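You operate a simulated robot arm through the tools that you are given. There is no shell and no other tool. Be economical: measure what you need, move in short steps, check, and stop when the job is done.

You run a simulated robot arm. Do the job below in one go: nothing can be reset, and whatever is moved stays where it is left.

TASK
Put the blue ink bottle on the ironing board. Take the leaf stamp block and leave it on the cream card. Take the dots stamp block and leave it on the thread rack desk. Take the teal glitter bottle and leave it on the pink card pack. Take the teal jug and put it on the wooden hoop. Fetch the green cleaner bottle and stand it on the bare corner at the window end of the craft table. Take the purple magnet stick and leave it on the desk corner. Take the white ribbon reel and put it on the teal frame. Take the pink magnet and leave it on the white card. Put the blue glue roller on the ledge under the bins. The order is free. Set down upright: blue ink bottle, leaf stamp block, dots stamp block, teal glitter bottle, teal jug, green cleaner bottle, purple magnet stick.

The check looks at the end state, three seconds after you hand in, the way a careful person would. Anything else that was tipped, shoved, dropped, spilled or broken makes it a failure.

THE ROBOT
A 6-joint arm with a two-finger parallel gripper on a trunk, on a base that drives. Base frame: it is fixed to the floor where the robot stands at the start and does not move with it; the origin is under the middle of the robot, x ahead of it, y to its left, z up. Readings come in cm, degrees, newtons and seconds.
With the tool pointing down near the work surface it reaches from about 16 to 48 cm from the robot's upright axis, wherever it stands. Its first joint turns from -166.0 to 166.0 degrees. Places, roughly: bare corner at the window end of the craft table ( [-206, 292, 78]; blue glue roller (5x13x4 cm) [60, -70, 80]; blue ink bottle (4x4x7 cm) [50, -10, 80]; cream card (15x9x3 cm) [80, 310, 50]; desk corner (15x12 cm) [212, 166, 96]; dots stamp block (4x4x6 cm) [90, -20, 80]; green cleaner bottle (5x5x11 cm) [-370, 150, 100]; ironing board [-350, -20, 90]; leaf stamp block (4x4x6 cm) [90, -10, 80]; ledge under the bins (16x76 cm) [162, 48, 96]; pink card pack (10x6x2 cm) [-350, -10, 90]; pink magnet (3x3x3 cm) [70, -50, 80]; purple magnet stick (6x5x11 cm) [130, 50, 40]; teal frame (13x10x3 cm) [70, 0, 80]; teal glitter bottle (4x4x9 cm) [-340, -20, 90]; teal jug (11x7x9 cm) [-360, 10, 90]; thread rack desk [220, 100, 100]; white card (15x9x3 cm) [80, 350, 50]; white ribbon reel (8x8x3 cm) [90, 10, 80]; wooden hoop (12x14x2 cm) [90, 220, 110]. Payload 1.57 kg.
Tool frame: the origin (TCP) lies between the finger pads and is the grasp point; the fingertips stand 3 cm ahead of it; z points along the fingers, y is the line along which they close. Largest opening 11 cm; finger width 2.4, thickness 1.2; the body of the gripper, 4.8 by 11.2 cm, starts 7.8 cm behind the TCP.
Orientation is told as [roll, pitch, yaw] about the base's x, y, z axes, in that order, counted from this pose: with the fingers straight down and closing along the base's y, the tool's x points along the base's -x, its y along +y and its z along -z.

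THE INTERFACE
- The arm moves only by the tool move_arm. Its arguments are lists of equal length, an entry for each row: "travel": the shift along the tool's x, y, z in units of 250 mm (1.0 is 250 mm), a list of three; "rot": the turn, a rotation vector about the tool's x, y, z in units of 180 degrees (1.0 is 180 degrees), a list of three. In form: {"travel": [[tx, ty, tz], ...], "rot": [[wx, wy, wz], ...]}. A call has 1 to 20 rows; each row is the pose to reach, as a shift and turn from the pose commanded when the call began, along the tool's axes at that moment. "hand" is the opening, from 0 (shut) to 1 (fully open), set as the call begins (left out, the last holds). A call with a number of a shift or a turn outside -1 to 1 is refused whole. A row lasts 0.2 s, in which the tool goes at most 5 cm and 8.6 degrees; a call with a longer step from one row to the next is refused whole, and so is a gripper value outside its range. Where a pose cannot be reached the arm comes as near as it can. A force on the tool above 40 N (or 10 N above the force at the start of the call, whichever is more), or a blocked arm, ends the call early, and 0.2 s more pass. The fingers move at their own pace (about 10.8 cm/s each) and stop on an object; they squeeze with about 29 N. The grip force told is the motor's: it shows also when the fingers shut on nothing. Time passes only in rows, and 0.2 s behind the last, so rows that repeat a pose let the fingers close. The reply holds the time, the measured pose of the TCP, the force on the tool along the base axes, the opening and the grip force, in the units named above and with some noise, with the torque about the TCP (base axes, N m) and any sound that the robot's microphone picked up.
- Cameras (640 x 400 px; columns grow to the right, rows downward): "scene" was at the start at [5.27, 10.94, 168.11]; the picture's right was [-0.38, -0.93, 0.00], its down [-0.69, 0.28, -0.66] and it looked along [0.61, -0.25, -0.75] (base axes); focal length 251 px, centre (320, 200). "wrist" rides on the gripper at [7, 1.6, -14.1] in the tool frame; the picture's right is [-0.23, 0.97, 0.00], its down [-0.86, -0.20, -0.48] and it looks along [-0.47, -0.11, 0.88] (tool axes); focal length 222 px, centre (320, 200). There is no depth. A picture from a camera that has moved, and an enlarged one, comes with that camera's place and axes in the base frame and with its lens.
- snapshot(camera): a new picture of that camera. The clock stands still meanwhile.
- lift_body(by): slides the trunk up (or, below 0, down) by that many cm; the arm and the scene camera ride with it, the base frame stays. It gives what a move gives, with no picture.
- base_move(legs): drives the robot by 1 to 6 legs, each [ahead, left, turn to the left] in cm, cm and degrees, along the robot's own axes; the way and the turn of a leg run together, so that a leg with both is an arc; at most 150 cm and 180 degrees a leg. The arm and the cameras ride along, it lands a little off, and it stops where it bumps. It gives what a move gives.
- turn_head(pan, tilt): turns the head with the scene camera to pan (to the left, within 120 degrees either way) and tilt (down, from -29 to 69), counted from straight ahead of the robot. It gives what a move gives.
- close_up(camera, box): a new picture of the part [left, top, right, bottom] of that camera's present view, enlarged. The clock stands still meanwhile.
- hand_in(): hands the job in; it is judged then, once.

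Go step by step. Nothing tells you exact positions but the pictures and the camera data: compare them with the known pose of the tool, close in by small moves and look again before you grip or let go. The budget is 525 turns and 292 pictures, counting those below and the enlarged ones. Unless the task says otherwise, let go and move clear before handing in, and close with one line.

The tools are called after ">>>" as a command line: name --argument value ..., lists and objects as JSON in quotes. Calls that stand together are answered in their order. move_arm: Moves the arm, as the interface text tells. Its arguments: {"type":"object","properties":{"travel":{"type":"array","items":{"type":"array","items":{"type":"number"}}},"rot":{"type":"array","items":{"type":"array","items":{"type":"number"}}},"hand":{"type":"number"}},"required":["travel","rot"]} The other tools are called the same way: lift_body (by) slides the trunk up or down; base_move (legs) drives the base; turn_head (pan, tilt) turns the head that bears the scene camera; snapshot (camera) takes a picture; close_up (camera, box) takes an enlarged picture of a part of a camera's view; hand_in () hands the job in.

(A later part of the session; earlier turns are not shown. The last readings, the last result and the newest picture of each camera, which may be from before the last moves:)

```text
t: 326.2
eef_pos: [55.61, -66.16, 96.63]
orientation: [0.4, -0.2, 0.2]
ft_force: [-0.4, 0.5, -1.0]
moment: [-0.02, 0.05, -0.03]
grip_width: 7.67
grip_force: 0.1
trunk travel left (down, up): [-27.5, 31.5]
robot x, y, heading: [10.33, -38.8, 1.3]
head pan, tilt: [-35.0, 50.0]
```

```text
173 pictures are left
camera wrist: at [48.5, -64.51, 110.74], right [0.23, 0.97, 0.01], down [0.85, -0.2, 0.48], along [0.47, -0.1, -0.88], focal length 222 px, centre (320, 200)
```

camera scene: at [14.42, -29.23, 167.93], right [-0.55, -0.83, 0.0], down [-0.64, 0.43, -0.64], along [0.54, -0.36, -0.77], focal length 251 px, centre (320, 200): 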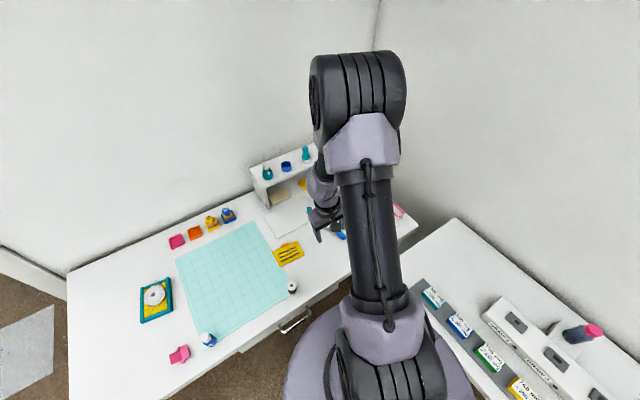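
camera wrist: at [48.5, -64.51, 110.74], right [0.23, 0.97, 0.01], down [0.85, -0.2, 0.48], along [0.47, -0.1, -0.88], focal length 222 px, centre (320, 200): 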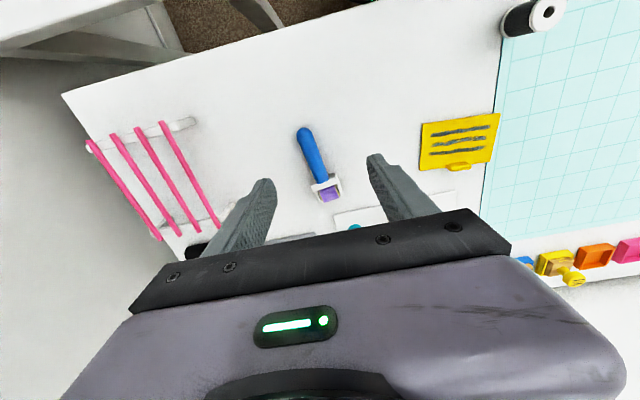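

Roller handle centre is about (60, -67), angled 8.7°. I align yaw and descend.

>>> move_arm --travel '[[-0.08, -0.02, 0.12], [-0.176, -0.036, 0.24], [-0.176, -0.036, 0.4], [-0.176, -0.036, 0.4]]' --rot '[[0, 0, -0.024], [0, 0, -0.048], [0, 0, -0.048], [0, 0, -0.048]]'

>>> snapshot --camera "wrist"

```text
t: 327.2
eef_pos: [60.13, -66.67, 86.48]
orientation: [0.4, -0.3, 8.7]
ft_force: [0.8, 0.0, -0.4]
moment: [0.02, 0.0, 0.04]
grip_width: 7.71
grip_force: 0.1
trunk travel left (down, up): [-27.5, 31.5]
robot x, y, heading: [10.54, -38.77, 1.3]
head pan, tilt: [-35.0, 50.0]
```

```text
172 pictures are left
camera wrist: at [52.89, -66.11, 100.65], right [0.08, 1.0, 0.01], down [0.87, -0.07, 0.48], along [0.48, -0.03, -0.88], focal length 222 px, centre (320, 200)
```

wrist: 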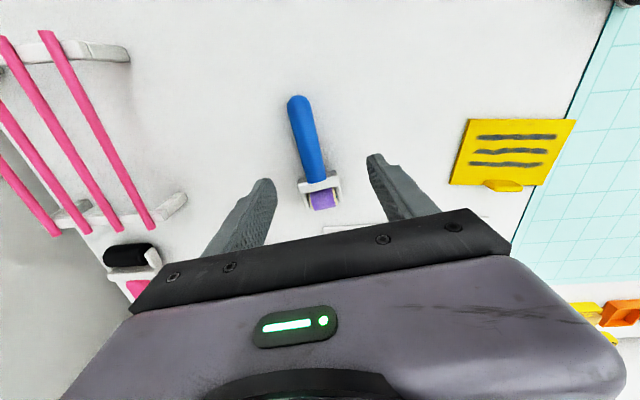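

>>> move_arm --travel '[[0.028, -0.024, 0.1], [0.028, -0.024, 0.2], [0.028, -0.024, 0.26], [0.028, -0.024, 0.284], [0.028, -0.024, 0.284]]' --rot '[[0, 0, 0], [0, 0, 0], [0, 0, 0], [0, 0, 0], [0, 0, 0]]'

>>> move_arm --travel '[[0, 0, 0], [0, 0, 0], [0, 0, 0], [0, 0, 0]]' --rot '[[0, 0, 0], [0, 0, 0], [0, 0, 0], [0, 0, 0]]' --hand 0

>>> snapshot --camera "wrist"

```text
t: 328.4
eef_pos: [59.35, -67.59, 79.44]
orientation: [0.4, -0.3, 8.8]
ft_force: [-0.7, -0.7, -0.1]
moment: [0.01, -0.02, 0.0]
grip_width: 7.69
grip_force: 0.0
trunk travel left (down, up): [-27.5, 31.5]
robot x, y, heading: [10.55, -38.57, 1.5]
head pan, tilt: [-35.0, 50.0]
```

```text
t: 329.4
eef_pos: [59.46, -67.6, 79.45]
orientation: [0.4, -0.3, 8.7]
ft_force: [0.4, -1.0, 0.6]
moment: [-0.01, 0.05, 0.01]
grip_width: 2.26
grip_force: 29.2
trunk travel left (down, up): [-27.5, 31.5]
robot x, y, heading: [10.5, -38.75, 1.5]
head pan, tilt: [-35.0, 50.0]
```

```text
171 pictures are left
camera wrist: at [52.26, -67.0, 93.55], right [0.08, 1.0, 0.01], down [0.87, -0.07, 0.48], along [0.48, -0.03, -0.88], focal length 222 px, centre (320, 200)
```

wrist: 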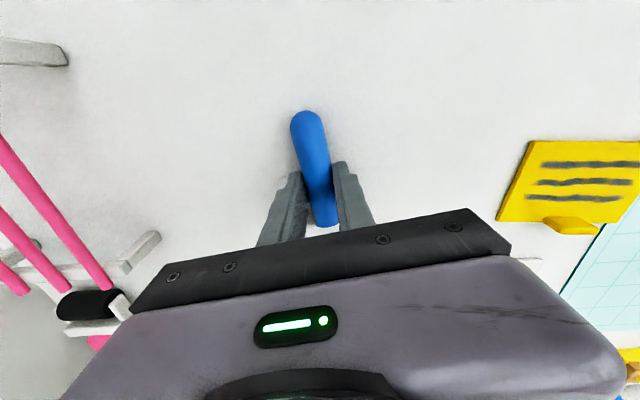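

Roller gripped. I lift high, bring the arm toward the middle, and drive to the nook entrance.

>>> move_arm --travel '[[0, 0, -0.1], [0, 0, -0.28], [0, 0, -0.46], [0, 0, -0.64], [0, 0, -0.82], [0, 0, -1.0]]' --rot '[[0, 0, 0], [0, 0, 0], [0, 0, 0], [0, 0, 0], [0, 0, 0], [0, 0, 0]]'

>>> move_arm --travel '[[0, 0.18, 0], [0, 0.36, 0], [0, 0.54, 0], [0, 0.72, 0], [0, 0.9, 0]]' --rot '[[0, 0, 0], [0, 0, 0.01], [0, 0, 0.02], [0, 0, 0.03], [0, 0, 0.045]]'

>>> snapshot --camera "wrist"

>>> base_move --legs '[[-30, 0, -1.4], [0, 125, 0]]'

```text
t: 330.8
eef_pos: [59.03, -67.89, 104.44]
orientation: [0.4, -0.3, 8.8]
ft_force: [0.0, -0.2, 0.4]
moment: [0.02, 0.0, 0.04]
grip_width: 2.28
grip_force: 29.0
trunk travel left (down, up): [-27.5, 31.5]
robot x, y, heading: [10.46, -38.95, 1.3]
head pan, tilt: [-35.0, 50.0]
```

```text
t: 332.0
eef_pos: [55.84, -45.31, 104.77]
orientation: [0.4, -0.2, 0.5]
ft_force: [0.3, 0.0, -1.1]
moment: [-0.05, -0.03, -0.01]
grip_width: 2.26
grip_force: 29.1
trunk travel left (down, up): [-27.5, 31.5]
robot x, y, heading: [10.66, -38.97, 1.0]
head pan, tilt: [-35.0, 50.0]
```

```text
170 pictures are left
camera wrist: at [48.77, -43.79, 118.86], right [0.22, 0.98, 0.01], down [0.86, -0.19, 0.48], along [0.47, -0.1, -0.88], focal length 222 px, centre (320, 200)
```

wrist: 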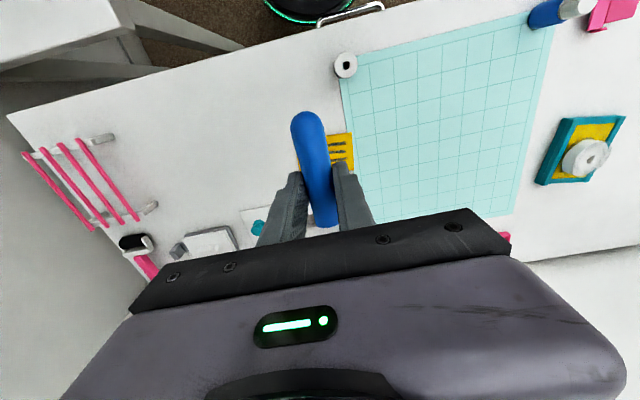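

```text
t: 340.0
eef_pos: [24.6, 80.79, 104.66]
orientation: [0.3, -0.2, 0.9]
ft_force: [0.5, -1.2, -0.5]
moment: [0.0, 0.01, -0.01]
grip_width: 2.23
grip_force: 29.0
trunk travel left (down, up): [-27.5, 31.5]
robot x, y, heading: [-21.03, 87.32, 1.5]
head pan, tilt: [-35.0, 50.0]
```

>>> base_move --legs '[[0, 0, -1.4], [118, -2, 0]]'

>>> turn_head --pan -50 --tilt 45

>>> snapshot --camera "scene"

>>> snapshot --camera "wrist"

```text
t: 346.4
eef_pos: [142.65, 77.09, 104.75]
orientation: [0.4, -0.3, -1.1]
ft_force: [0.0, 0.3, -0.7]
moment: [-0.01, 0.02, -0.02]
grip_width: 2.26
grip_force: 28.6
trunk travel left (down, up): [-27.5, 31.5]
robot x, y, heading: [97.08, 84.94, -0.4]
head pan, tilt: [-35.0, 50.0]
```

```text
t: 347.1
eef_pos: [142.51, 77.08, 104.72]
orientation: [0.3, -0.1, -1.0]
ft_force: [-1.1, 0.5, 0.1]
moment: [0.03, 0.04, -0.03]
grip_width: 2.25
grip_force: 28.7
trunk travel left (down, up): [-27.5, 31.5]
robot x, y, heading: [97.26, 84.98, -0.2]
head pan, tilt: [-50.0, 45.0]
```

```text
169 pictures are left
camera scene: at [100.63, 92.72, 168.62], right [-0.77, -0.64, 0.0], down [-0.45, 0.54, -0.71], along [0.45, -0.54, -0.71], focal length 251 px, centre (320, 200)
```

scene: 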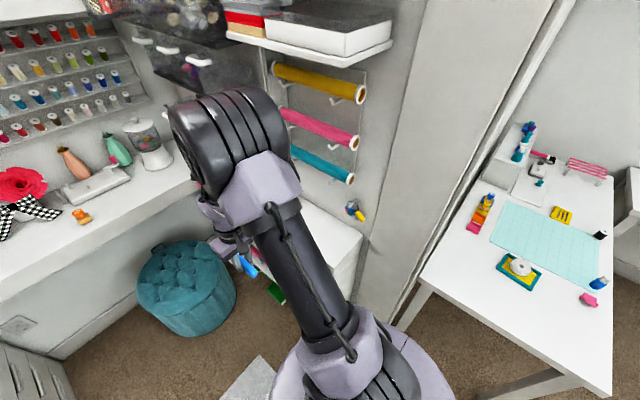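

```text
168 pictures are left
camera wrist: at [135.6, 78.84, 118.86], right [0.24, 0.97, 0.01], down [0.85, -0.22, 0.48], along [0.47, -0.11, -0.88], focal length 222 px, centre (320, 200)
```

wrist: 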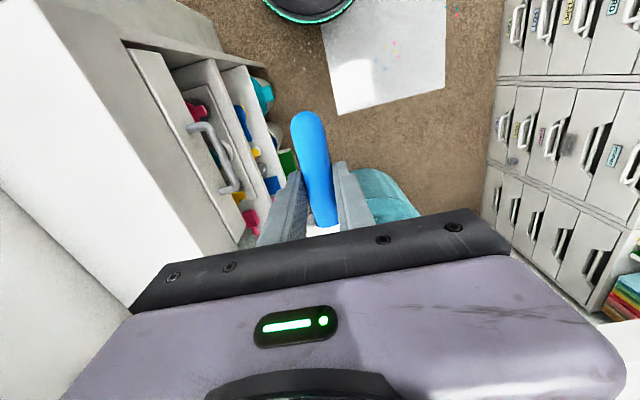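

I enlarge the wrist view to read the ledge's edges.

>>> close_up --camera "wrist" --box '[0, 0, 320, 320]'

```text
1.25 times, centred on (160, 160) of wrist
camera zoom: at [135.6, 78.84, 118.86], right [0.24, 0.97, 0.01], down [0.85, -0.22, 0.48], along [0.47, -0.11, -0.88], focal length 278 px, centre (520, 250)
```

zoom: 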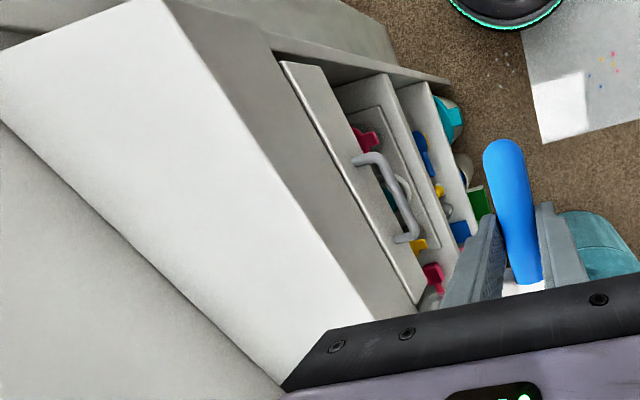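

Ledge: y 39.5–57, from x=124, z≈94.5. I move the roller over (140, 51).

>>> move_arm --travel '[[0.02, -0.18, 0], [0.04, -0.36, 0], [0.06, -0.54, 0], [0.08, -0.72, 0], [0.08, -0.9, 0], [0.09, -1.0, 0], [0.09, -1.0, 0]]' --rot '[[0, 0, 0], [0, 0, 0], [0, 0, 0], [0, 0, 0], [0, 0, 0], [0, 0, 0], [0, 0, 0]]'

>>> snapshot --camera "wrist"

>>> snapshot --camera "scene"

```text
t: 348.7
eef_pos: [139.65, 52.1, 104.43]
orientation: [0.4, -0.2, -0.9]
ft_force: [0.5, -0.7, -0.8]
moment: [-0.01, 0.04, 0.0]
grip_width: 2.26
grip_force: 29.1
trunk travel left (down, up): [-27.5, 31.5]
robot x, y, heading: [97.4, 85.0, -0.4]
head pan, tilt: [-50.0, 45.0]
```

```text
166 pictures are left
camera wrist: at [132.7, 53.84, 118.54], right [0.24, 0.97, 0.01], down [0.85, -0.22, 0.48], along [0.47, -0.11, -0.88], focal length 222 px, centre (320, 200)
```

wrist: 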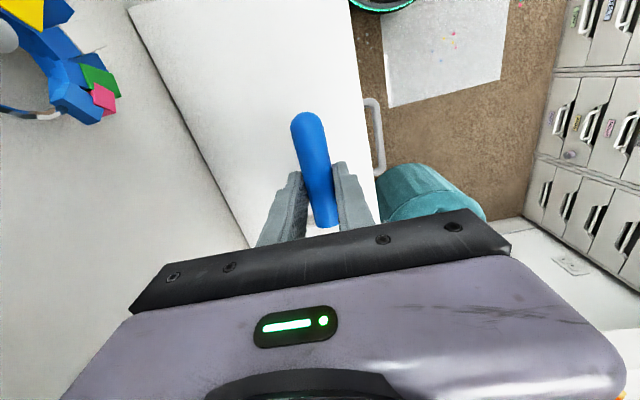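

```text
165 pictures are left
camera scene: at [100.63, 92.73, 168.62], right [-0.77, -0.64, 0.0], down [-0.45, 0.54, -0.71], along [0.45, -0.54, -0.71], focal length 251 px, centre (320, 200)
```

scene: 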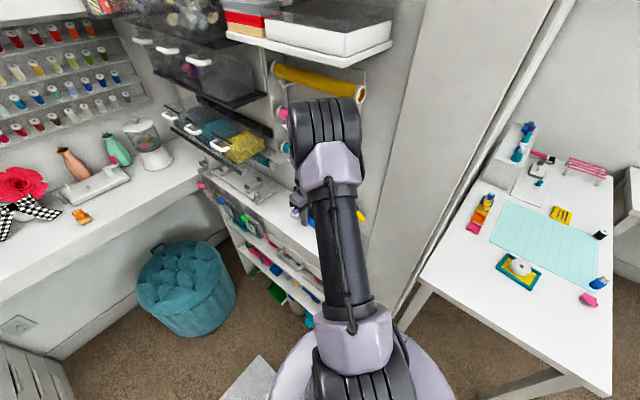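

>>> move_arm --travel '[[0, -0.03, 0.1], [0, -0.03, 0.2], [0, -0.03, 0.24], [0, -0.03, 0.26], [0, -0.03, 0.28], [0, -0.03, 0.3], [0, -0.03, 0.32]]' --rot '[[0, 0, 0], [0, 0, 0], [0, 0, 0], [0, 0, 0], [0, 0, 0], [0, 0, 0], [0, 0, 0]]'

>>> snapshot --camera "wrist"

```text
t: 349.9
eef_pos: [139.94, 51.39, 98.0]
orientation: [0.1, -0.5, -0.9]
ft_force: [-4.5, 0.6, 15.3]
moment: [-0.07, 0.53, -0.01]
grip_width: 2.23
grip_force: 28.9
trunk travel left (down, up): [-27.5, 31.5]
robot x, y, heading: [97.38, 85.23, -0.3]
head pan, tilt: [-50.0, 45.0]
stopped in row 5: the force on the tool passed its limit at 45 N (the readings are from after the stop); the commanded pose is now the measured one
```

```text
164 pictures are left
camera wrist: at [132.83, 53.18, 112.1], right [0.24, 0.97, 0.0], down [0.85, -0.21, 0.49], along [0.47, -0.12, -0.87], focal length 222 px, centre (320, 200)
```

wrist: 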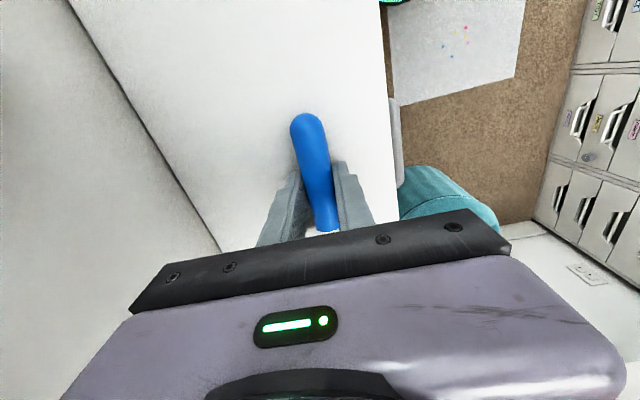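

Contact with the ledge; I open and rise.

>>> move_arm --travel '[[0, 0, 0], [0, 0, 0], [0, 0, 0], [0, 0, -0.08], [0, 0, -0.2], [0, 0, -0.32]]' --rot '[[0, 0, 0], [0, 0, 0], [0, 0, 0], [0, 0, 0], [0, 0, 0], [0, 0, 0]]' --hand 0.45

>>> snapshot --camera "wrist"

```text
t: 351.3
eef_pos: [139.96, 51.3, 105.73]
orientation: [0.2, -0.4, -1.0]
ft_force: [0.0, -0.8, -0.7]
moment: [-0.01, -0.03, 0.0]
grip_width: 4.93
grip_force: 0.0
trunk travel left (down, up): [-27.5, 31.5]
robot x, y, heading: [97.66, 85.24, -0.4]
head pan, tilt: [-50.0, 45.0]
```

```text
163 pictures are left
camera wrist: at [132.84, 53.12, 119.91], right [0.24, 0.97, 0.01], down [0.85, -0.22, 0.48], along [0.47, -0.11, -0.88], focal length 222 px, centre (320, 200)
```

wrist: 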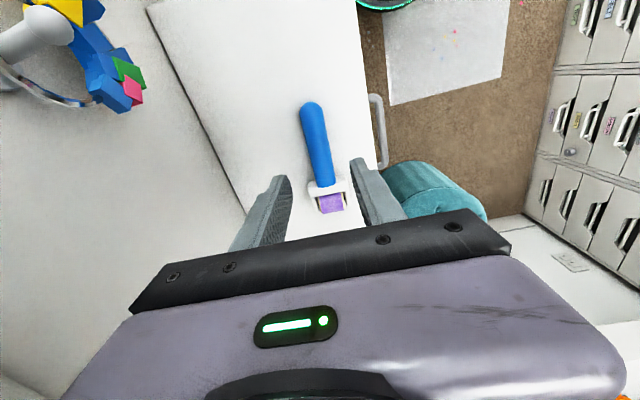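

Roller is on the ledge. Next the blue ink bottle: I retract and drive back to the first table.

>>> move_arm --travel '[[0, 0.18, 0], [0, 0.36, 0], [0, 0.54, 0], [0, 0.72, 0], [0, 0.9, 0]]' --rot '[[0, 0, 0], [0, 0, 0], [0, 0, 0], [0, 0, 0], [0, 0, 0]]'

>>> base_move --legs '[[-116, 0, 0.4], [0, -88, 0], [12, 0, 0]]'

>>> snapshot --camera "wrist"

```text
t: 352.5
eef_pos: [140.5, 73.98, 105.88]
orientation: [0.1, -0.4, -1.0]
ft_force: [0.4, -0.6, 0.1]
moment: [-0.03, -0.02, 0.02]
grip_width: 4.97
grip_force: 0.0
trunk travel left (down, up): [-27.5, 31.5]
robot x, y, heading: [97.29, 85.02, -0.4]
head pan, tilt: [-50.0, 45.0]
```

```text
t: 363.6
eef_pos: [36.16, -14.95, 105.76]
orientation: [0.2, -0.4, -0.1]
ft_force: [0.4, 0.4, -0.4]
moment: [0.02, 0.05, 0.02]
grip_width: 4.93
grip_force: 0.1
trunk travel left (down, up): [-27.5, 31.5]
robot x, y, heading: [-7.22, -4.5, 0.6]
head pan, tilt: [-50.0, 45.0]
```

```text
162 pictures are left
camera wrist: at [29.13, -13.42, 119.93], right [0.23, 0.97, 0.0], down [0.85, -0.2, 0.48], along [0.47, -0.11, -0.88], focal length 222 px, centre (320, 200)
```

wrist: 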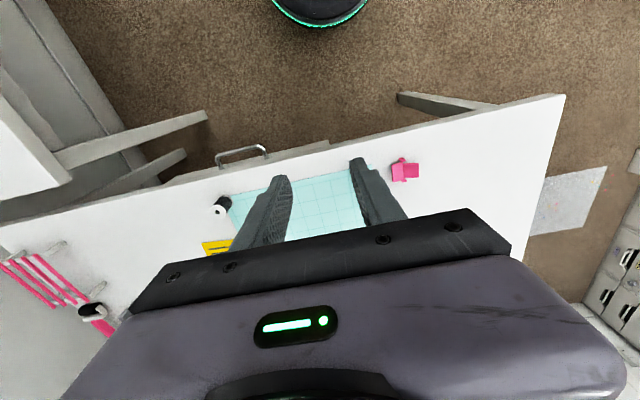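

>>> base_move --legs '[[9, 0, -0.6]]'

>>> move_arm --travel '[[0, 0.12, 0.1], [0, 0.23, 0.22], [0, 0.23, 0.4], [0, 0.23, 0.4]]' --rot '[[0, 0, 0], [0, 0, 0], [0, 0, 0], [0, 0, 0]]' --hand 0.65

>>> snapshot --camera "wrist"

```text
t: 364.7
eef_pos: [44.95, -15.42, 105.96]
orientation: [0.3, -0.5, -0.9]
ft_force: [1.0, -0.4, -0.7]
moment: [-0.02, 0.03, 0.0]
grip_width: 4.96
grip_force: 0.0
trunk travel left (down, up): [-27.5, 31.5]
robot x, y, heading: [1.71, -4.7, 0.2]
head pan, tilt: [-50.0, 45.0]
```

```text
t: 365.7
eef_pos: [44.94, -9.68, 95.82]
orientation: [0.3, -0.3, -0.8]
ft_force: [-0.1, 0.3, -0.3]
moment: [0.01, -0.05, -0.04]
grip_width: 7.13
grip_force: 0.0
trunk travel left (down, up): [-27.5, 31.5]
robot x, y, heading: [1.59, -4.6, -0.1]
head pan, tilt: [-50.0, 45.0]
```

```text
161 pictures are left
camera wrist: at [37.9, -7.75, 110.01], right [0.24, 0.97, 0.0], down [0.85, -0.21, 0.48], along [0.47, -0.11, -0.87], focal length 222 px, centre (320, 200)
```

wrist: 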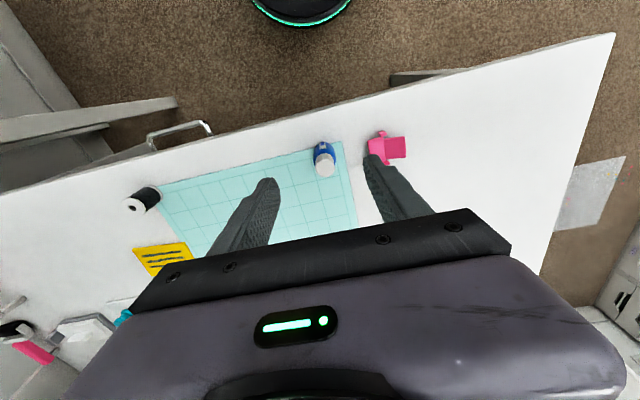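

Ink bottle at (48.1, -9.4). I descend over it.

>>> move_arm --travel '[[-0.126, 0.012, 0.1], [-0.126, 0.012, 0.25], [-0.126, 0.012, 0.4], [-0.126, 0.012, 0.4]]' --rot '[[0, 0, 0], [0, 0, 0], [0, 0, 0], [0, 0, 0]]' --hand 0.56

>>> snapshot --camera "wrist"

```text
t: 366.7
eef_pos: [48.36, -9.43, 85.93]
orientation: [0.2, -0.5, -0.8]
ft_force: [0.3, -0.8, -1.5]
moment: [0.02, 0.02, -0.01]
grip_width: 6.16
grip_force: 0.1
trunk travel left (down, up): [-27.5, 31.5]
robot x, y, heading: [1.79, -4.05, -0.3]
head pan, tilt: [-50.0, 45.0]
```

```text
160 pictures are left
camera wrist: at [41.21, -7.74, 100.04], right [0.24, 0.97, 0.0], down [0.85, -0.21, 0.48], along [0.47, -0.11, -0.87], focal length 222 px, centre (320, 200)
```

wrist: 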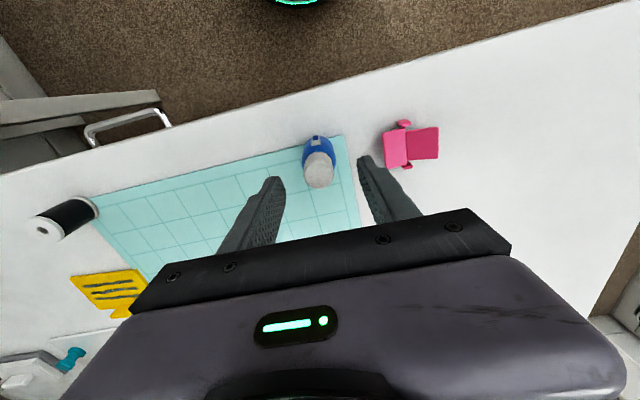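

>>> move_arm --travel '[[0, 0, 0.1], [0, 0, 0.18], [0, 0, 0.226], [0, 0, 0.226]]' --rot '[[0, 0, 0], [0, 0, 0], [0, 0, 0], [0, 0, 0]]'

>>> move_arm --travel '[[0, 0, 0], [0, 0, 0], [0, 0, 0], [0, 0, 0]]' --rot '[[0, 0, 0], [0, 0, 0], [0, 0, 0], [0, 0, 0]]' --hand 0

>>> move_arm --travel '[[0, 0, -0.1], [0, 0, -0.25], [0, 0, -0.42], [0, 0, -0.6], [0, 0, -0.78], [0, 0, -0.94]]' --rot '[[0, 0, 0], [0, 0, 0], [0, 0, 0], [0, 0, 0], [0, 0, 0], [0, 0, 0]]'

>>> snapshot --camera "wrist"

```text
t: 367.7
eef_pos: [48.32, -9.51, 80.17]
orientation: [0.2, -0.4, -0.8]
ft_force: [-0.1, 0.1, 0.4]
moment: [-0.02, 0.03, 0.0]
grip_width: 6.15
grip_force: 0.1
trunk travel left (down, up): [-27.5, 31.5]
robot x, y, heading: [1.72, -4.43, 0.0]
head pan, tilt: [-50.0, 45.0]
```

```text
t: 368.7
eef_pos: [48.35, -9.37, 80.25]
orientation: [0.1, -0.4, -0.8]
ft_force: [0.4, -0.4, 0.9]
moment: [-0.01, -0.04, 0.0]
grip_width: 3.0
grip_force: 28.7
trunk travel left (down, up): [-27.5, 31.5]
robot x, y, heading: [1.82, -4.4, -0.4]
head pan, tilt: [-50.0, 45.0]
```

```text
t: 370.1
eef_pos: [48.15, -9.44, 103.77]
orientation: [0.2, -0.4, -0.8]
ft_force: [0.4, 0.0, -1.0]
moment: [0.0, 0.01, 0.0]
grip_width: 2.79
grip_force: 28.7
trunk travel left (down, up): [-27.5, 31.5]
robot x, y, heading: [1.92, -4.58, -0.1]
head pan, tilt: [-50.0, 45.0]
```

```text
159 pictures are left
camera wrist: at [41.1, -7.77, 117.99], right [0.24, 0.97, 0.0], down [0.85, -0.21, 0.48], along [0.47, -0.11, -0.88], focal length 222 px, centre (320, 200)
```

wrist: 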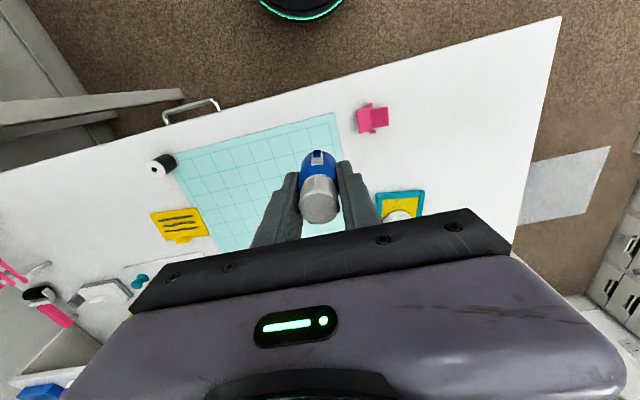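

>>> close_up --camera "wrist" --box '[240, 130, 400, 240]'

```text
3.64 times, centred on (320, 185) of wrist
camera zoom: at [41.1, -7.77, 117.99], right [0.24, 0.97, 0.0], down [0.85, -0.21, 0.48], along [0.47, -0.11, -0.88], focal length 808 px, centre (320, 254)
```

zoom: 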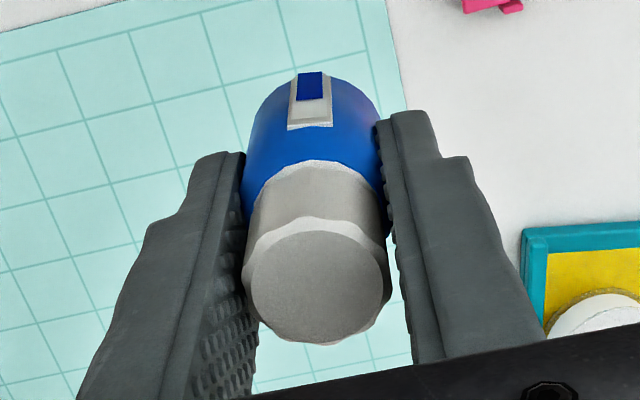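

The bottle is held by its upper part. I back off, turn around, and look toward the ironing board.

>>> base_move --legs '[[-50, 25, 0], [0, 0, 180]]'

>>> turn_head --pan 0 --tilt 20

>>> snapshot --camera "scene"

>>> turn_head --pan -50 --tilt 25

>>> snapshot --camera "scene"

```text
t: 380.6
eef_pos: [-94.89, 24.73, 103.87]
orientation: [0.2, -0.4, -179.9]
ft_force: [-0.5, 0.2, 0.0]
moment: [0.0, 0.01, -0.02]
grip_width: 2.95
grip_force: 29.0
trunk travel left (down, up): [-27.5, 31.5]
robot x, y, heading: [-48.19, 20.59, -179.5]
head pan, tilt: [-50.0, 45.0]
```

```text
t: 381.8
eef_pos: [-94.74, 24.88, 103.76]
orientation: [0.2, -0.5, -180.0]
ft_force: [0.4, 0.2, -1.0]
moment: [0.01, 0.01, 0.02]
grip_width: 2.92
grip_force: 29.9
trunk travel left (down, up): [-27.5, 31.5]
robot x, y, heading: [-47.99, 20.38, -179.3]
head pan, tilt: [0.0, 20.0]
```

```text
157 pictures are left
camera scene: at [-55.43, 6.18, 172.48], right [-0.01, 1.0, 0.0], down [0.34, 0.0, -0.94], along [-0.94, -0.01, -0.34], focal length 251 px, centre (320, 200)
```

scene: 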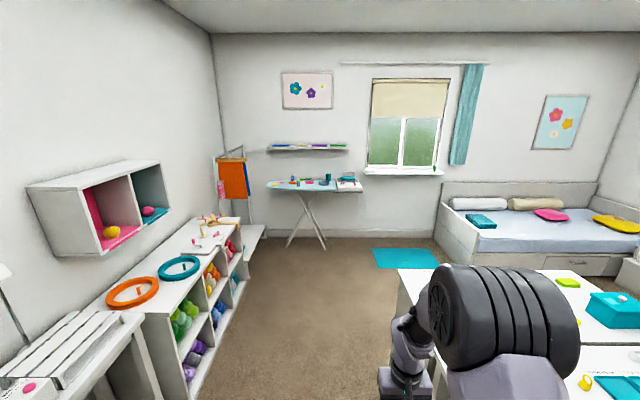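

```text
t: 383.0
eef_pos: [-94.86, 24.77, 103.81]
orientation: [0.3, -0.4, -179.8]
ft_force: [1.1, -0.5, -0.7]
moment: [-0.02, -0.01, 0.03]
grip_width: 2.91
grip_force: 29.1
trunk travel left (down, up): [-27.5, 31.5]
robot x, y, heading: [-48.59, 20.64, -179.3]
head pan, tilt: [-50.0, 25.0]
```

```text
156 pictures are left
camera scene: at [-52.13, 13.27, 171.68], right [0.76, 0.65, 0.0], down [0.28, -0.32, -0.91], along [-0.59, 0.69, -0.42], focal length 251 px, centre (320, 200)
```

scene: 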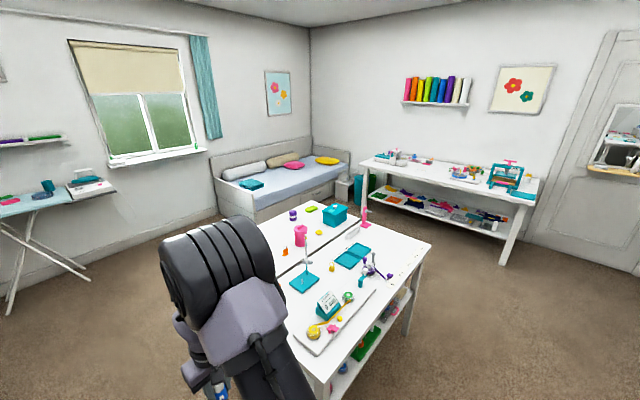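

The ironing board stands ahead at x≈-340 by the window wall. I drive along the corridor toward it.

>>> base_move --legs '[[0, 24, -0.5], [130, 0, 0], [90, 0, 0]]'

>>> turn_head --pan 10 --tilt 40

>>> snapshot --camera "scene"

>>> turn_head --pan -55 --tilt 25

>>> snapshot --camera "scene"

```text
t: 395.2
eef_pos: [-313.22, 1.0, 103.8]
orientation: [0.2, -0.4, 179.6]
ft_force: [0.2, -0.1, -0.7]
moment: [0.0, -0.02, 0.03]
grip_width: 2.91
grip_force: 29.0
trunk travel left (down, up): [-27.5, 31.5]
robot x, y, heading: [-266.53, -3.87, -179.7]
head pan, tilt: [-50.0, 25.0]
```

```text
t: 396.5
eef_pos: [-313.3, 1.04, 103.76]
orientation: [0.3, -0.4, 179.6]
ft_force: [0.1, -0.8, 0.4]
moment: [0.02, 0.04, -0.01]
grip_width: 2.92
grip_force: 28.5
trunk travel left (down, up): [-27.5, 31.5]
robot x, y, heading: [-266.71, -3.86, -179.6]
head pan, tilt: [10.0, 40.0]
```

```text
155 pictures are left
camera scene: at [-273.03, -19.34, 169.35], right [-0.18, 0.98, 0.0], down [0.63, 0.11, -0.77], along [-0.75, -0.14, -0.64], focal length 251 px, centre (320, 200)
```

scene: 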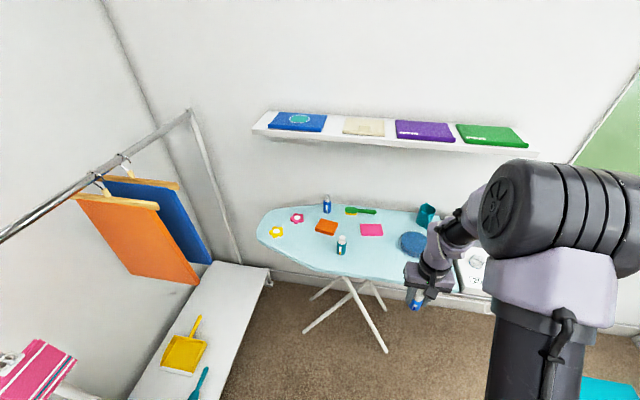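

```text
t: 397.9
eef_pos: [-313.31, 1.04, 103.87]
orientation: [0.2, -0.4, 179.5]
ft_force: [0.4, -1.1, 0.0]
moment: [0.01, -0.02, 0.01]
grip_width: 2.93
grip_force: 28.9
trunk travel left (down, up): [-27.5, 31.5]
robot x, y, heading: [-266.56, -3.83, -179.8]
head pan, tilt: [-55.0, 25.0]
```

```text
154 pictures are left
camera scene: at [-269.98, -10.31, 171.68], right [0.82, 0.58, 0.0], down [0.24, -0.35, -0.91], along [-0.52, 0.74, -0.42], focal length 251 px, centre (320, 200)
```

scene: 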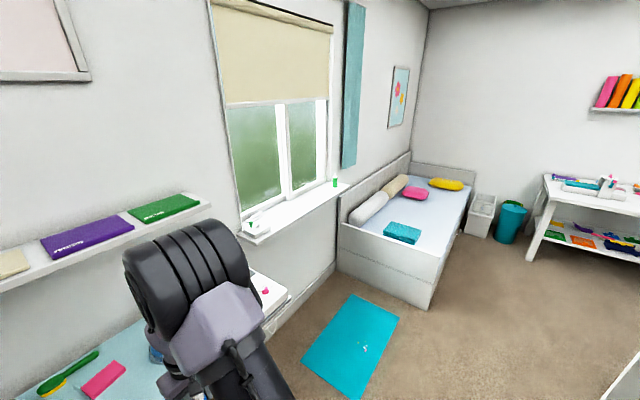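

Let me enlarge the board's surface and the sill.

>>> close_up --camera "scene" --box '[230, 160, 360, 240]'

>>> turn_head --pan 10 --tilt 40

>>> close_up --camera "scene" --box '[250, 180, 490, 310]'

```text
4.92 times, centred on (295, 200) of scene
camera zoom: at [-269.98, -10.31, 171.68], right [0.82, 0.58, 0.0], down [0.24, -0.35, -0.91], along [-0.52, 0.74, -0.42], focal length 1237 px, centre (443, 200)
```

zoom: 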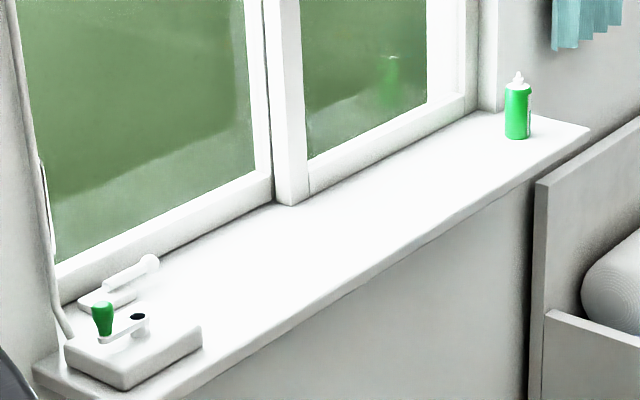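

```text
t: 399.2
eef_pos: [-313.32, 0.99, 103.78]
orientation: [0.2, -0.4, 179.5]
ft_force: [-0.4, -0.6, -0.9]
moment: [0.0, 0.03, 0.0]
grip_width: 2.95
grip_force: 29.7
trunk travel left (down, up): [-27.5, 31.5]
robot x, y, heading: [-266.61, -3.45, -180.1]
head pan, tilt: [10.0, 40.0]
```

```text
2.67 times, centred on (370, 245) of scene
camera zoom: at [-273.03, -19.34, 169.35], right [-0.18, 0.98, 0.0], down [0.63, 0.11, -0.77], along [-0.75, -0.14, -0.64], focal length 670 px, centre (187, 80)
```

zoom: 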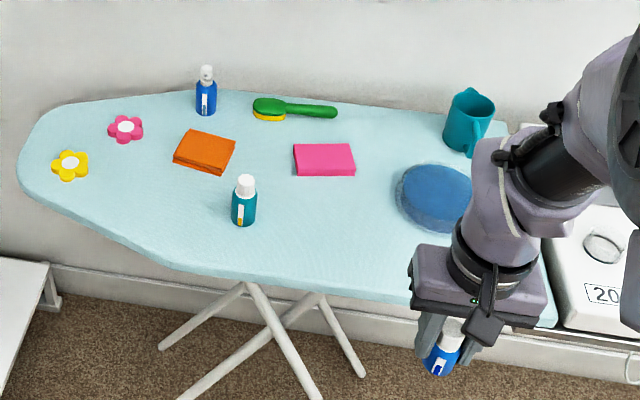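

Board items are mapped: glitter (-335, -23), pink pack (-349, -11), jug (-357, 12). I'll set the ink at a free spot (-335, -33).

>>> base_move --legs '[[0, 35, 0], [20, 0, 0]]'

>>> snapshot --camera "wrist"

>>> snapshot --camera "scene"

```text
t: 402.7
eef_pos: [-333.34, -34.13, 103.72]
orientation: [0.2, -0.4, 179.5]
ft_force: [-0.1, -0.6, -0.4]
moment: [0.02, -0.01, -0.02]
grip_width: 2.92
grip_force: 29.7
trunk travel left (down, up): [-27.5, 31.5]
robot x, y, heading: [-286.43, -38.99, -179.8]
head pan, tilt: [10.0, 40.0]
```

```text
151 pictures are left
camera wrist: at [-326.31, -35.64, 117.89], right [-0.24, -0.97, 0.0], down [-0.85, 0.21, 0.48], along [-0.47, 0.11, -0.88], focal length 222 px, centre (320, 200)
```

wrist: 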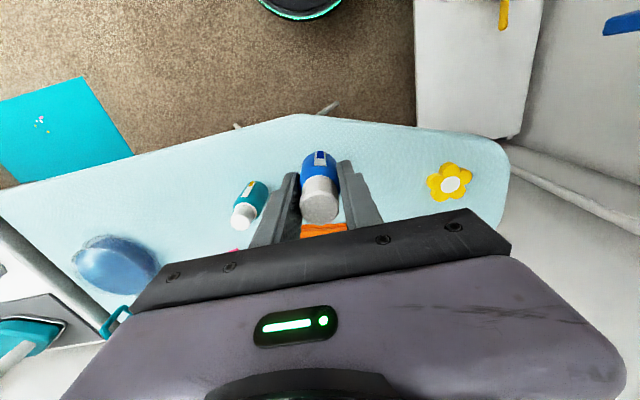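

```text
150 pictures are left
camera scene: at [-293.14, -54.47, 169.34], right [-0.18, 0.98, 0.0], down [0.63, 0.11, -0.77], along [-0.75, -0.14, -0.64], focal length 251 px, centre (320, 200)
```

scene: 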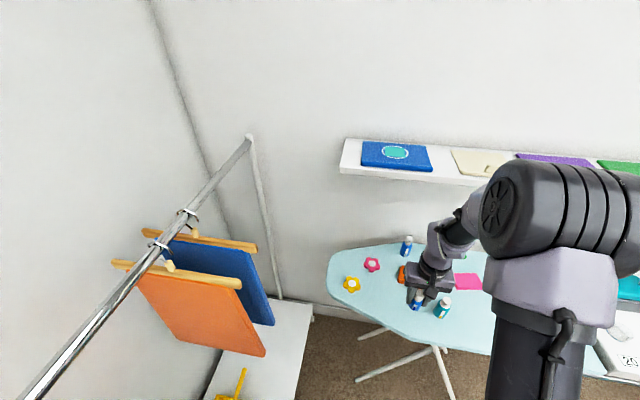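

The board's edge is near; I go 3.5 cm deeper and lower the bottle to contact.

>>> move_arm --travel '[[-0.14, 0.0, 0.05], [-0.14, 0, 0.15], [-0.14, 0, 0.25], [-0.14, 0, 0.31], [-0.14, 0, 0.33], [-0.14, 0, 0.35], [-0.14, 0, 0.37], [-0.14, 0, 0.39]]' --rot '[[0, 0, 0], [0, 0, 0], [0, 0, 0], [0, 0, 0], [0, 0, 0], [0, 0, 0], [0, 0, 0], [0, 0, 0]]'

>>> snapshot --camera "wrist"

```text
t: 404.5
eef_pos: [-336.94, -34.2, 94.15]
orientation: [0.2, -0.4, 179.5]
ft_force: [-0.3, -0.8, -0.3]
moment: [0.01, 0.01, -0.01]
grip_width: 2.96
grip_force: 28.7
trunk travel left (down, up): [-27.5, 31.5]
robot x, y, heading: [-286.98, -38.81, -179.5]
head pan, tilt: [10.0, 40.0]
```

```text
149 pictures are left
camera wrist: at [-329.8, -35.7, 108.21], right [-0.24, -0.97, 0.0], down [-0.85, 0.21, 0.48], along [-0.47, 0.11, -0.88], focal length 222 px, centre (320, 200)
```

wrist: 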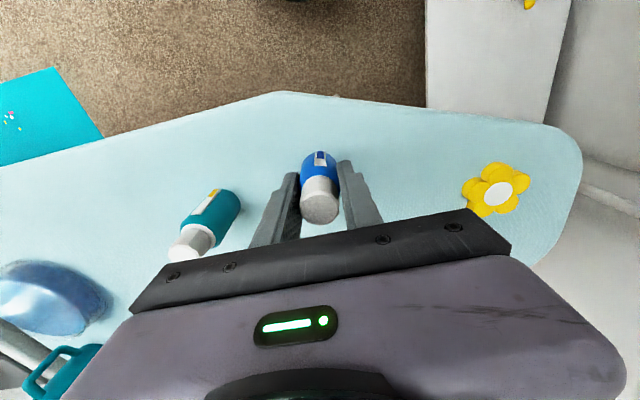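

>>> move_arm --travel '[[0, 0, 0.02], [0, 0, 0.04], [0, 0, 0.06], [0, 0, 0.08], [0, 0, 0.1], [0, 0, 0.12], [0, 0, 0.14]]' --rot '[[0, 0, 0], [0, 0, 0], [0, 0, 0], [0, 0, 0], [0, 0, 0], [0, 0, 0], [0, 0, 0]]'

>>> snapshot --camera "wrist"

```text
t: 406.1
eef_pos: [-336.75, -34.13, 90.69]
orientation: [0.2, -0.4, 179.5]
ft_force: [0.5, 1.2, -0.1]
moment: [0.01, 0.01, 0.02]
grip_width: 2.92
grip_force: 29.5
trunk travel left (down, up): [-27.5, 31.5]
robot x, y, heading: [-286.8, -38.89, -179.9]
head pan, tilt: [10.0, 40.0]
```

```text
148 pictures are left
camera wrist: at [-329.77, -35.66, 104.74], right [-0.24, -0.97, 0.0], down [-0.85, 0.21, 0.48], along [-0.47, 0.11, -0.88], focal length 222 px, centre (320, 200)
```

wrist: 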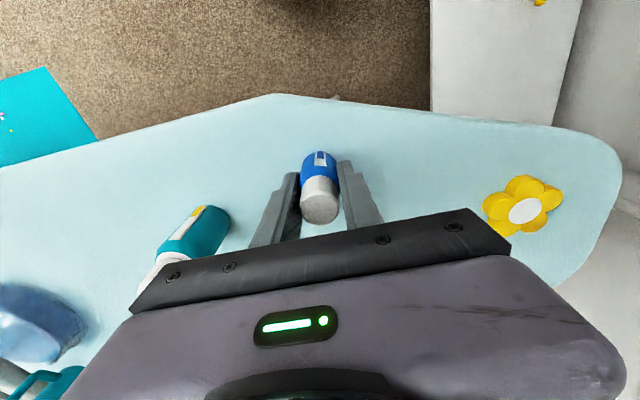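

>>> move_arm --travel '[[0, 0, 0.02], [0, 0, 0.04], [0, 0, 0.06], [0, 0, 0.08], [0, 0, 0.1], [0, 0, 0.12]]' --rot '[[0, 0, 0], [0, 0, 0], [0, 0, 0], [0, 0, 0], [0, 0, 0], [0, 0, 0]]'

>>> snapshot --camera "wrist"

```text
t: 406.6
eef_pos: [-336.81, -34.13, 90.2]
orientation: [0.2, -0.8, 179.3]
ft_force: [5.1, -0.2, 19.9]
moment: [0.07, -0.27, -0.01]
grip_width: 2.93
grip_force: 28.9
trunk travel left (down, up): [-27.5, 31.5]
robot x, y, heading: [-286.35, -38.79, -179.6]
head pan, tilt: [10.0, 40.0]
stopped in row 2: the force on the tool passed its limit at 46 N (the readings are from after the stop); the commanded pose is now the measured one
```

```text
147 pictures are left
camera wrist: at [-329.72, -35.67, 104.33], right [-0.24, -0.97, 0.01], down [-0.85, 0.21, 0.49], along [-0.48, 0.11, -0.87], focal length 222 px, centre (320, 200)
```

wrist: 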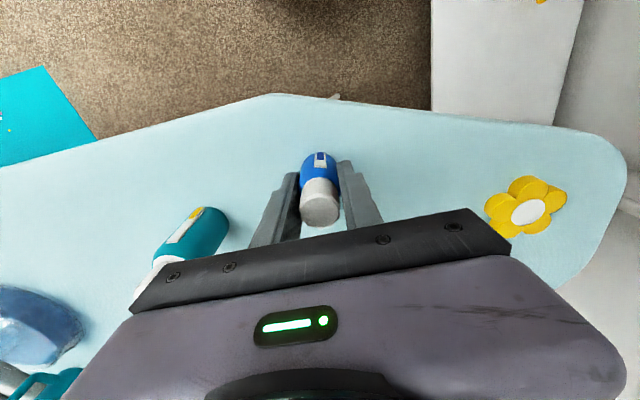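

Contact; board top z≈86. I open and rise.

>>> move_arm --travel '[[0, 0, -0.006], [0, 0, -0.006]]' --rot '[[0, 0.002, 0], [0, 0.002, 0]]'

>>> move_arm --travel '[[0, 0, 0], [0, 0, 0], [0, 0, -0.1], [0, 0, -0.25], [0, 0, -0.42], [0, 0, -0.56]]' --rot '[[0, 0, 0], [0, 0, 0], [0, 0, 0], [0, 0, 0], [0, 0, 0], [0, 0, 0]]' --hand 0.5

>>> snapshot --camera "wrist"

```text
t: 407.2
eef_pos: [-336.88, -34.01, 90.26]
orientation: [0.2, -0.3, 179.6]
ft_force: [2.3, -2.6, 11.6]
moment: [-0.02, -0.05, -0.02]
grip_width: 2.92
grip_force: 29.1
trunk travel left (down, up): [-27.5, 31.5]
robot x, y, heading: [-286.91, -39.11, -179.7]
head pan, tilt: [10.0, 40.0]
```

```text
t: 408.6
eef_pos: [-336.69, -34.22, 104.31]
orientation: [0.1, -0.1, 179.5]
ft_force: [-0.1, 0.0, -0.3]
moment: [0.03, 0.04, 0.01]
grip_width: 5.5
grip_force: 0.1
trunk travel left (down, up): [-27.5, 31.5]
robot x, y, heading: [-286.82, -38.92, -179.7]
head pan, tilt: [10.0, 40.0]
```

```text
146 pictures are left
camera wrist: at [-329.77, -35.73, 118.53], right [-0.24, -0.97, 0.0], down [-0.85, 0.21, 0.48], along [-0.47, 0.11, -0.88], focal length 222 px, centre (320, 200)
```

wrist: 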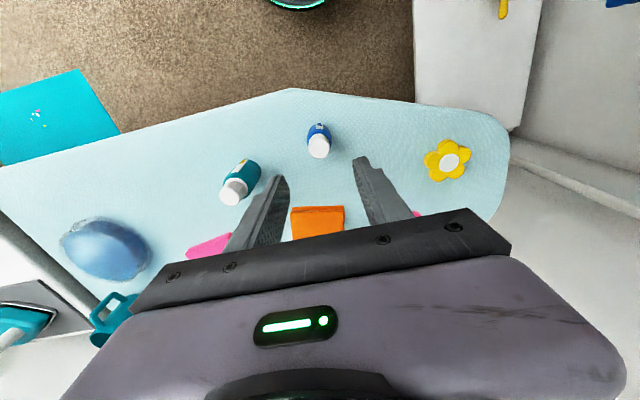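

Ink bottle stands on the board. Next the glitter bottle at about (-338.5, -23.5): I move above it.

>>> move_arm --travel '[[-0.03, -0.15, 0], [-0.05, -0.3, 0], [-0.06, -0.42, 0], [-0.06, -0.42, 0]]' --rot '[[0, 0, 0], [0, 0, 0], [0, 0, 0], [0, 0, 0]]' --hand 0.55

>>> snapshot --camera "wrist"

```text
t: 409.6
eef_pos: [-338.13, -23.59, 104.25]
orientation: [0.2, -0.2, 179.5]
ft_force: [0.1, 0.0, -0.4]
moment: [0.02, 0.0, -0.01]
grip_width: 6.05
grip_force: 0.1
trunk travel left (down, up): [-27.5, 31.5]
robot x, y, heading: [-286.56, -38.92, -179.9]
head pan, tilt: [10.0, 40.0]
```

```text
145 pictures are left
camera wrist: at [-331.22, -25.24, 118.42], right [-0.24, -0.97, 0.0], down [-0.85, 0.21, 0.48], along [-0.47, 0.11, -0.88], focal length 222 px, centre (320, 200)
```

wrist: 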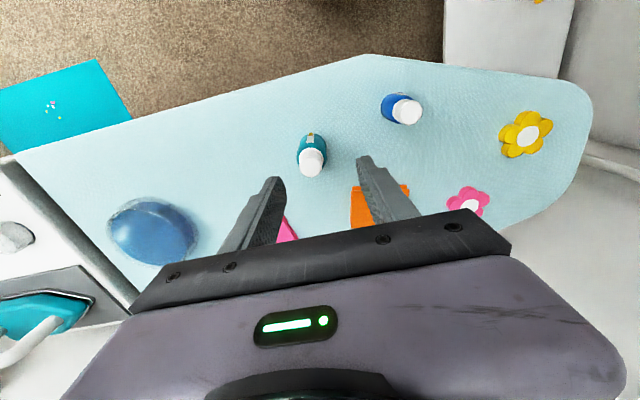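

>>> move_arm --travel '[[-0.032, -0.036, 0.1], [-0.032, -0.036, 0.24], [-0.032, -0.036, 0.24]]' --rot '[[0, 0, 0], [0, 0, 0], [0, 0, 0]]'

>>> snapshot --camera "wrist"

```text
t: 410.4
eef_pos: [-339.11, -22.75, 98.19]
orientation: [0.2, -0.2, 179.4]
ft_force: [-0.4, -0.6, -0.6]
moment: [0.03, -0.02, 0.03]
grip_width: 6.09
grip_force: 0.0
trunk travel left (down, up): [-27.5, 31.5]
robot x, y, heading: [-287.02, -39.12, -179.8]
head pan, tilt: [10.0, 40.0]
```

```text
144 pictures are left
camera wrist: at [-332.08, -24.34, 112.31], right [-0.24, -0.97, 0.0], down [-0.85, 0.21, 0.48], along [-0.47, 0.11, -0.88], focal length 222 px, centre (320, 200)
```

wrist: 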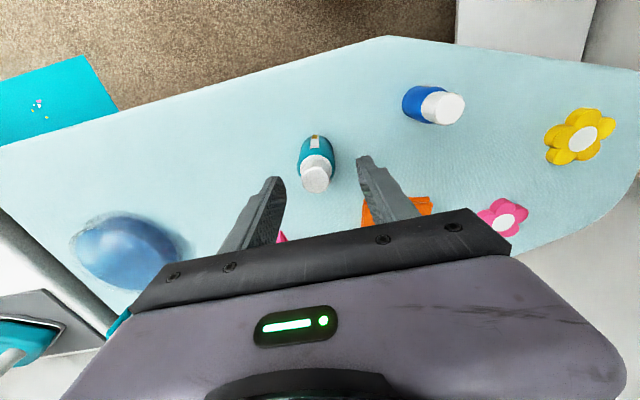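

>>> move_arm --travel '[[0, -0.01, 0.1], [0, -0.01, 0.2], [0, -0.01, 0.28], [0, -0.01, 0.308], [0, -0.01, 0.308]]' --rot '[[0, 0, 0], [0, 0, 0], [0, 0, 0], [0, 0, 0], [0, 0, 0]]'

>>> move_arm --travel '[[0, 0, 0], [0, 0, 0], [0, 0, 0], [0, 0, 0]]' --rot '[[0, 0, 0], [0, 0, 0], [0, 0, 0], [0, 0, 0]]' --hand 0

>>> move_arm --travel '[[0, 0, -0.1], [0, 0, -0.25], [0, 0, -0.4], [0, 0, -0.46]]' --rot '[[0, 0, 0], [0, 0, 0], [0, 0, 0], [0, 0, 0]]'

>>> snapshot --camera "wrist"

```text
t: 411.6
eef_pos: [-339.04, -22.46, 90.44]
orientation: [0.2, -0.3, 179.4]
ft_force: [-0.1, -0.4, 0.6]
moment: [-0.01, 0.0, 0.02]
grip_width: 6.04
grip_force: 0.2
trunk travel left (down, up): [-27.5, 31.5]
robot x, y, heading: [-286.71, -39.24, -179.7]
head pan, tilt: [10.0, 40.0]
```

```text
t: 412.6
eef_pos: [-339.05, -22.36, 90.55]
orientation: [0.2, -0.2, 179.5]
ft_force: [0.1, -1.2, 0.3]
moment: [0.02, -0.02, -0.02]
grip_width: 3.58
grip_force: 29.7
trunk travel left (down, up): [-27.5, 31.5]
robot x, y, heading: [-286.38, -38.71, -179.8]
head pan, tilt: [10.0, 40.0]
```

```text
t: 413.6
eef_pos: [-339.18, -22.33, 102.12]
orientation: [0.2, -0.3, 179.5]
ft_force: [0.6, -0.4, 0.1]
moment: [0.01, 0.03, 0.01]
grip_width: 3.57
grip_force: 29.6
trunk travel left (down, up): [-27.5, 31.5]
robot x, y, heading: [-286.8, -38.53, -179.7]
head pan, tilt: [10.0, 40.0]
```

```text
143 pictures are left
camera wrist: at [-332.07, -23.96, 116.11], right [-0.24, -0.97, 0.0], down [-0.85, 0.21, 0.48], along [-0.47, 0.11, -0.88], focal length 222 px, centre (320, 200)
```

wrist: 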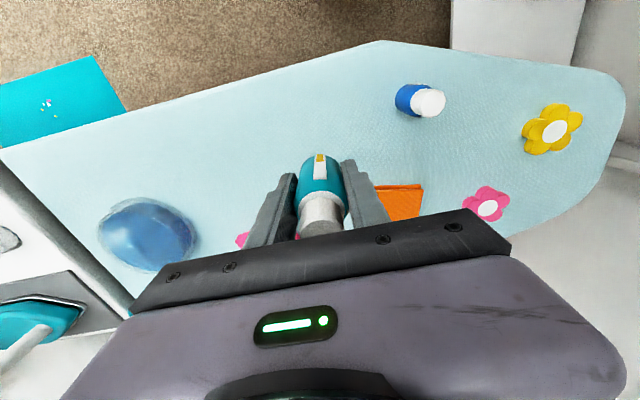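

Glitter held. I shift the base so the bottle comes over the pink pack.

>>> base_move --legs '[[12, -11, 0]]'

>>> snapshot --camera "wrist"

>>> turn_head --pan 0 --tilt 50

>>> snapshot --camera "scene"

```text
t: 415.1
eef_pos: [-350.81, -11.74, 101.68]
orientation: [0.2, 0.2, 179.7]
ft_force: [-0.6, 0.0, 0.9]
moment: [-0.02, 0.03, 0.0]
grip_width: 3.54
grip_force: 29.2
trunk travel left (down, up): [-27.5, 31.5]
robot x, y, heading: [-298.9, -28.22, -180.0]
head pan, tilt: [10.0, 40.0]
stopped in leg 1: the robot was blocked; the commanded pose is now the measured one
```

```text
142 pictures are left
camera wrist: at [-343.87, -13.27, 115.91], right [-0.23, -0.97, 0.0], down [-0.86, 0.21, 0.48], along [-0.46, 0.11, -0.88], focal length 222 px, centre (320, 200)
```

wrist: 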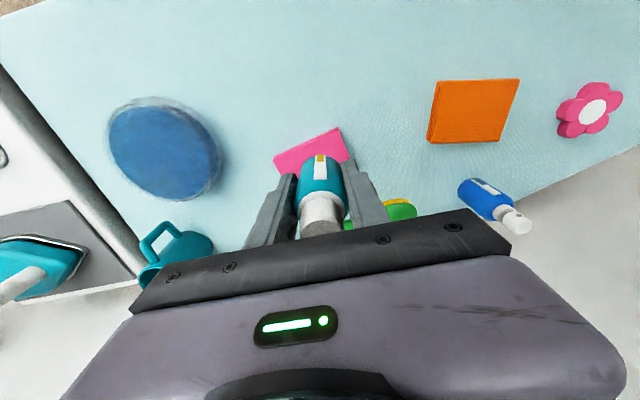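

```text
t: 415.8
eef_pos: [-350.8, -11.78, 101.85]
orientation: [0.2, 0.1, 179.7]
ft_force: [-0.6, 0.2, -0.3]
moment: [-0.02, 0.0, 0.0]
grip_width: 3.55
grip_force: 29.0
trunk travel left (down, up): [-27.5, 31.5]
robot x, y, heading: [-298.7, -28.03, -179.8]
head pan, tilt: [0.0, 50.0]
```

```text
141 pictures are left
camera scene: at [-304.24, -42.19, 167.94], right [0.0, 1.0, 0.0], down [0.77, 0.0, -0.64], along [-0.64, 0.0, -0.77], focal length 251 px, centre (320, 200)
```

scene: 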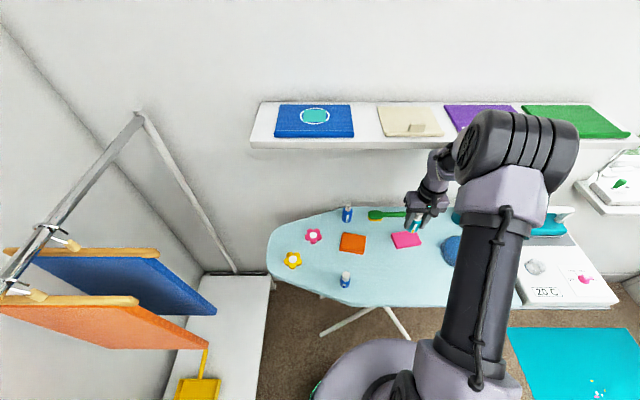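

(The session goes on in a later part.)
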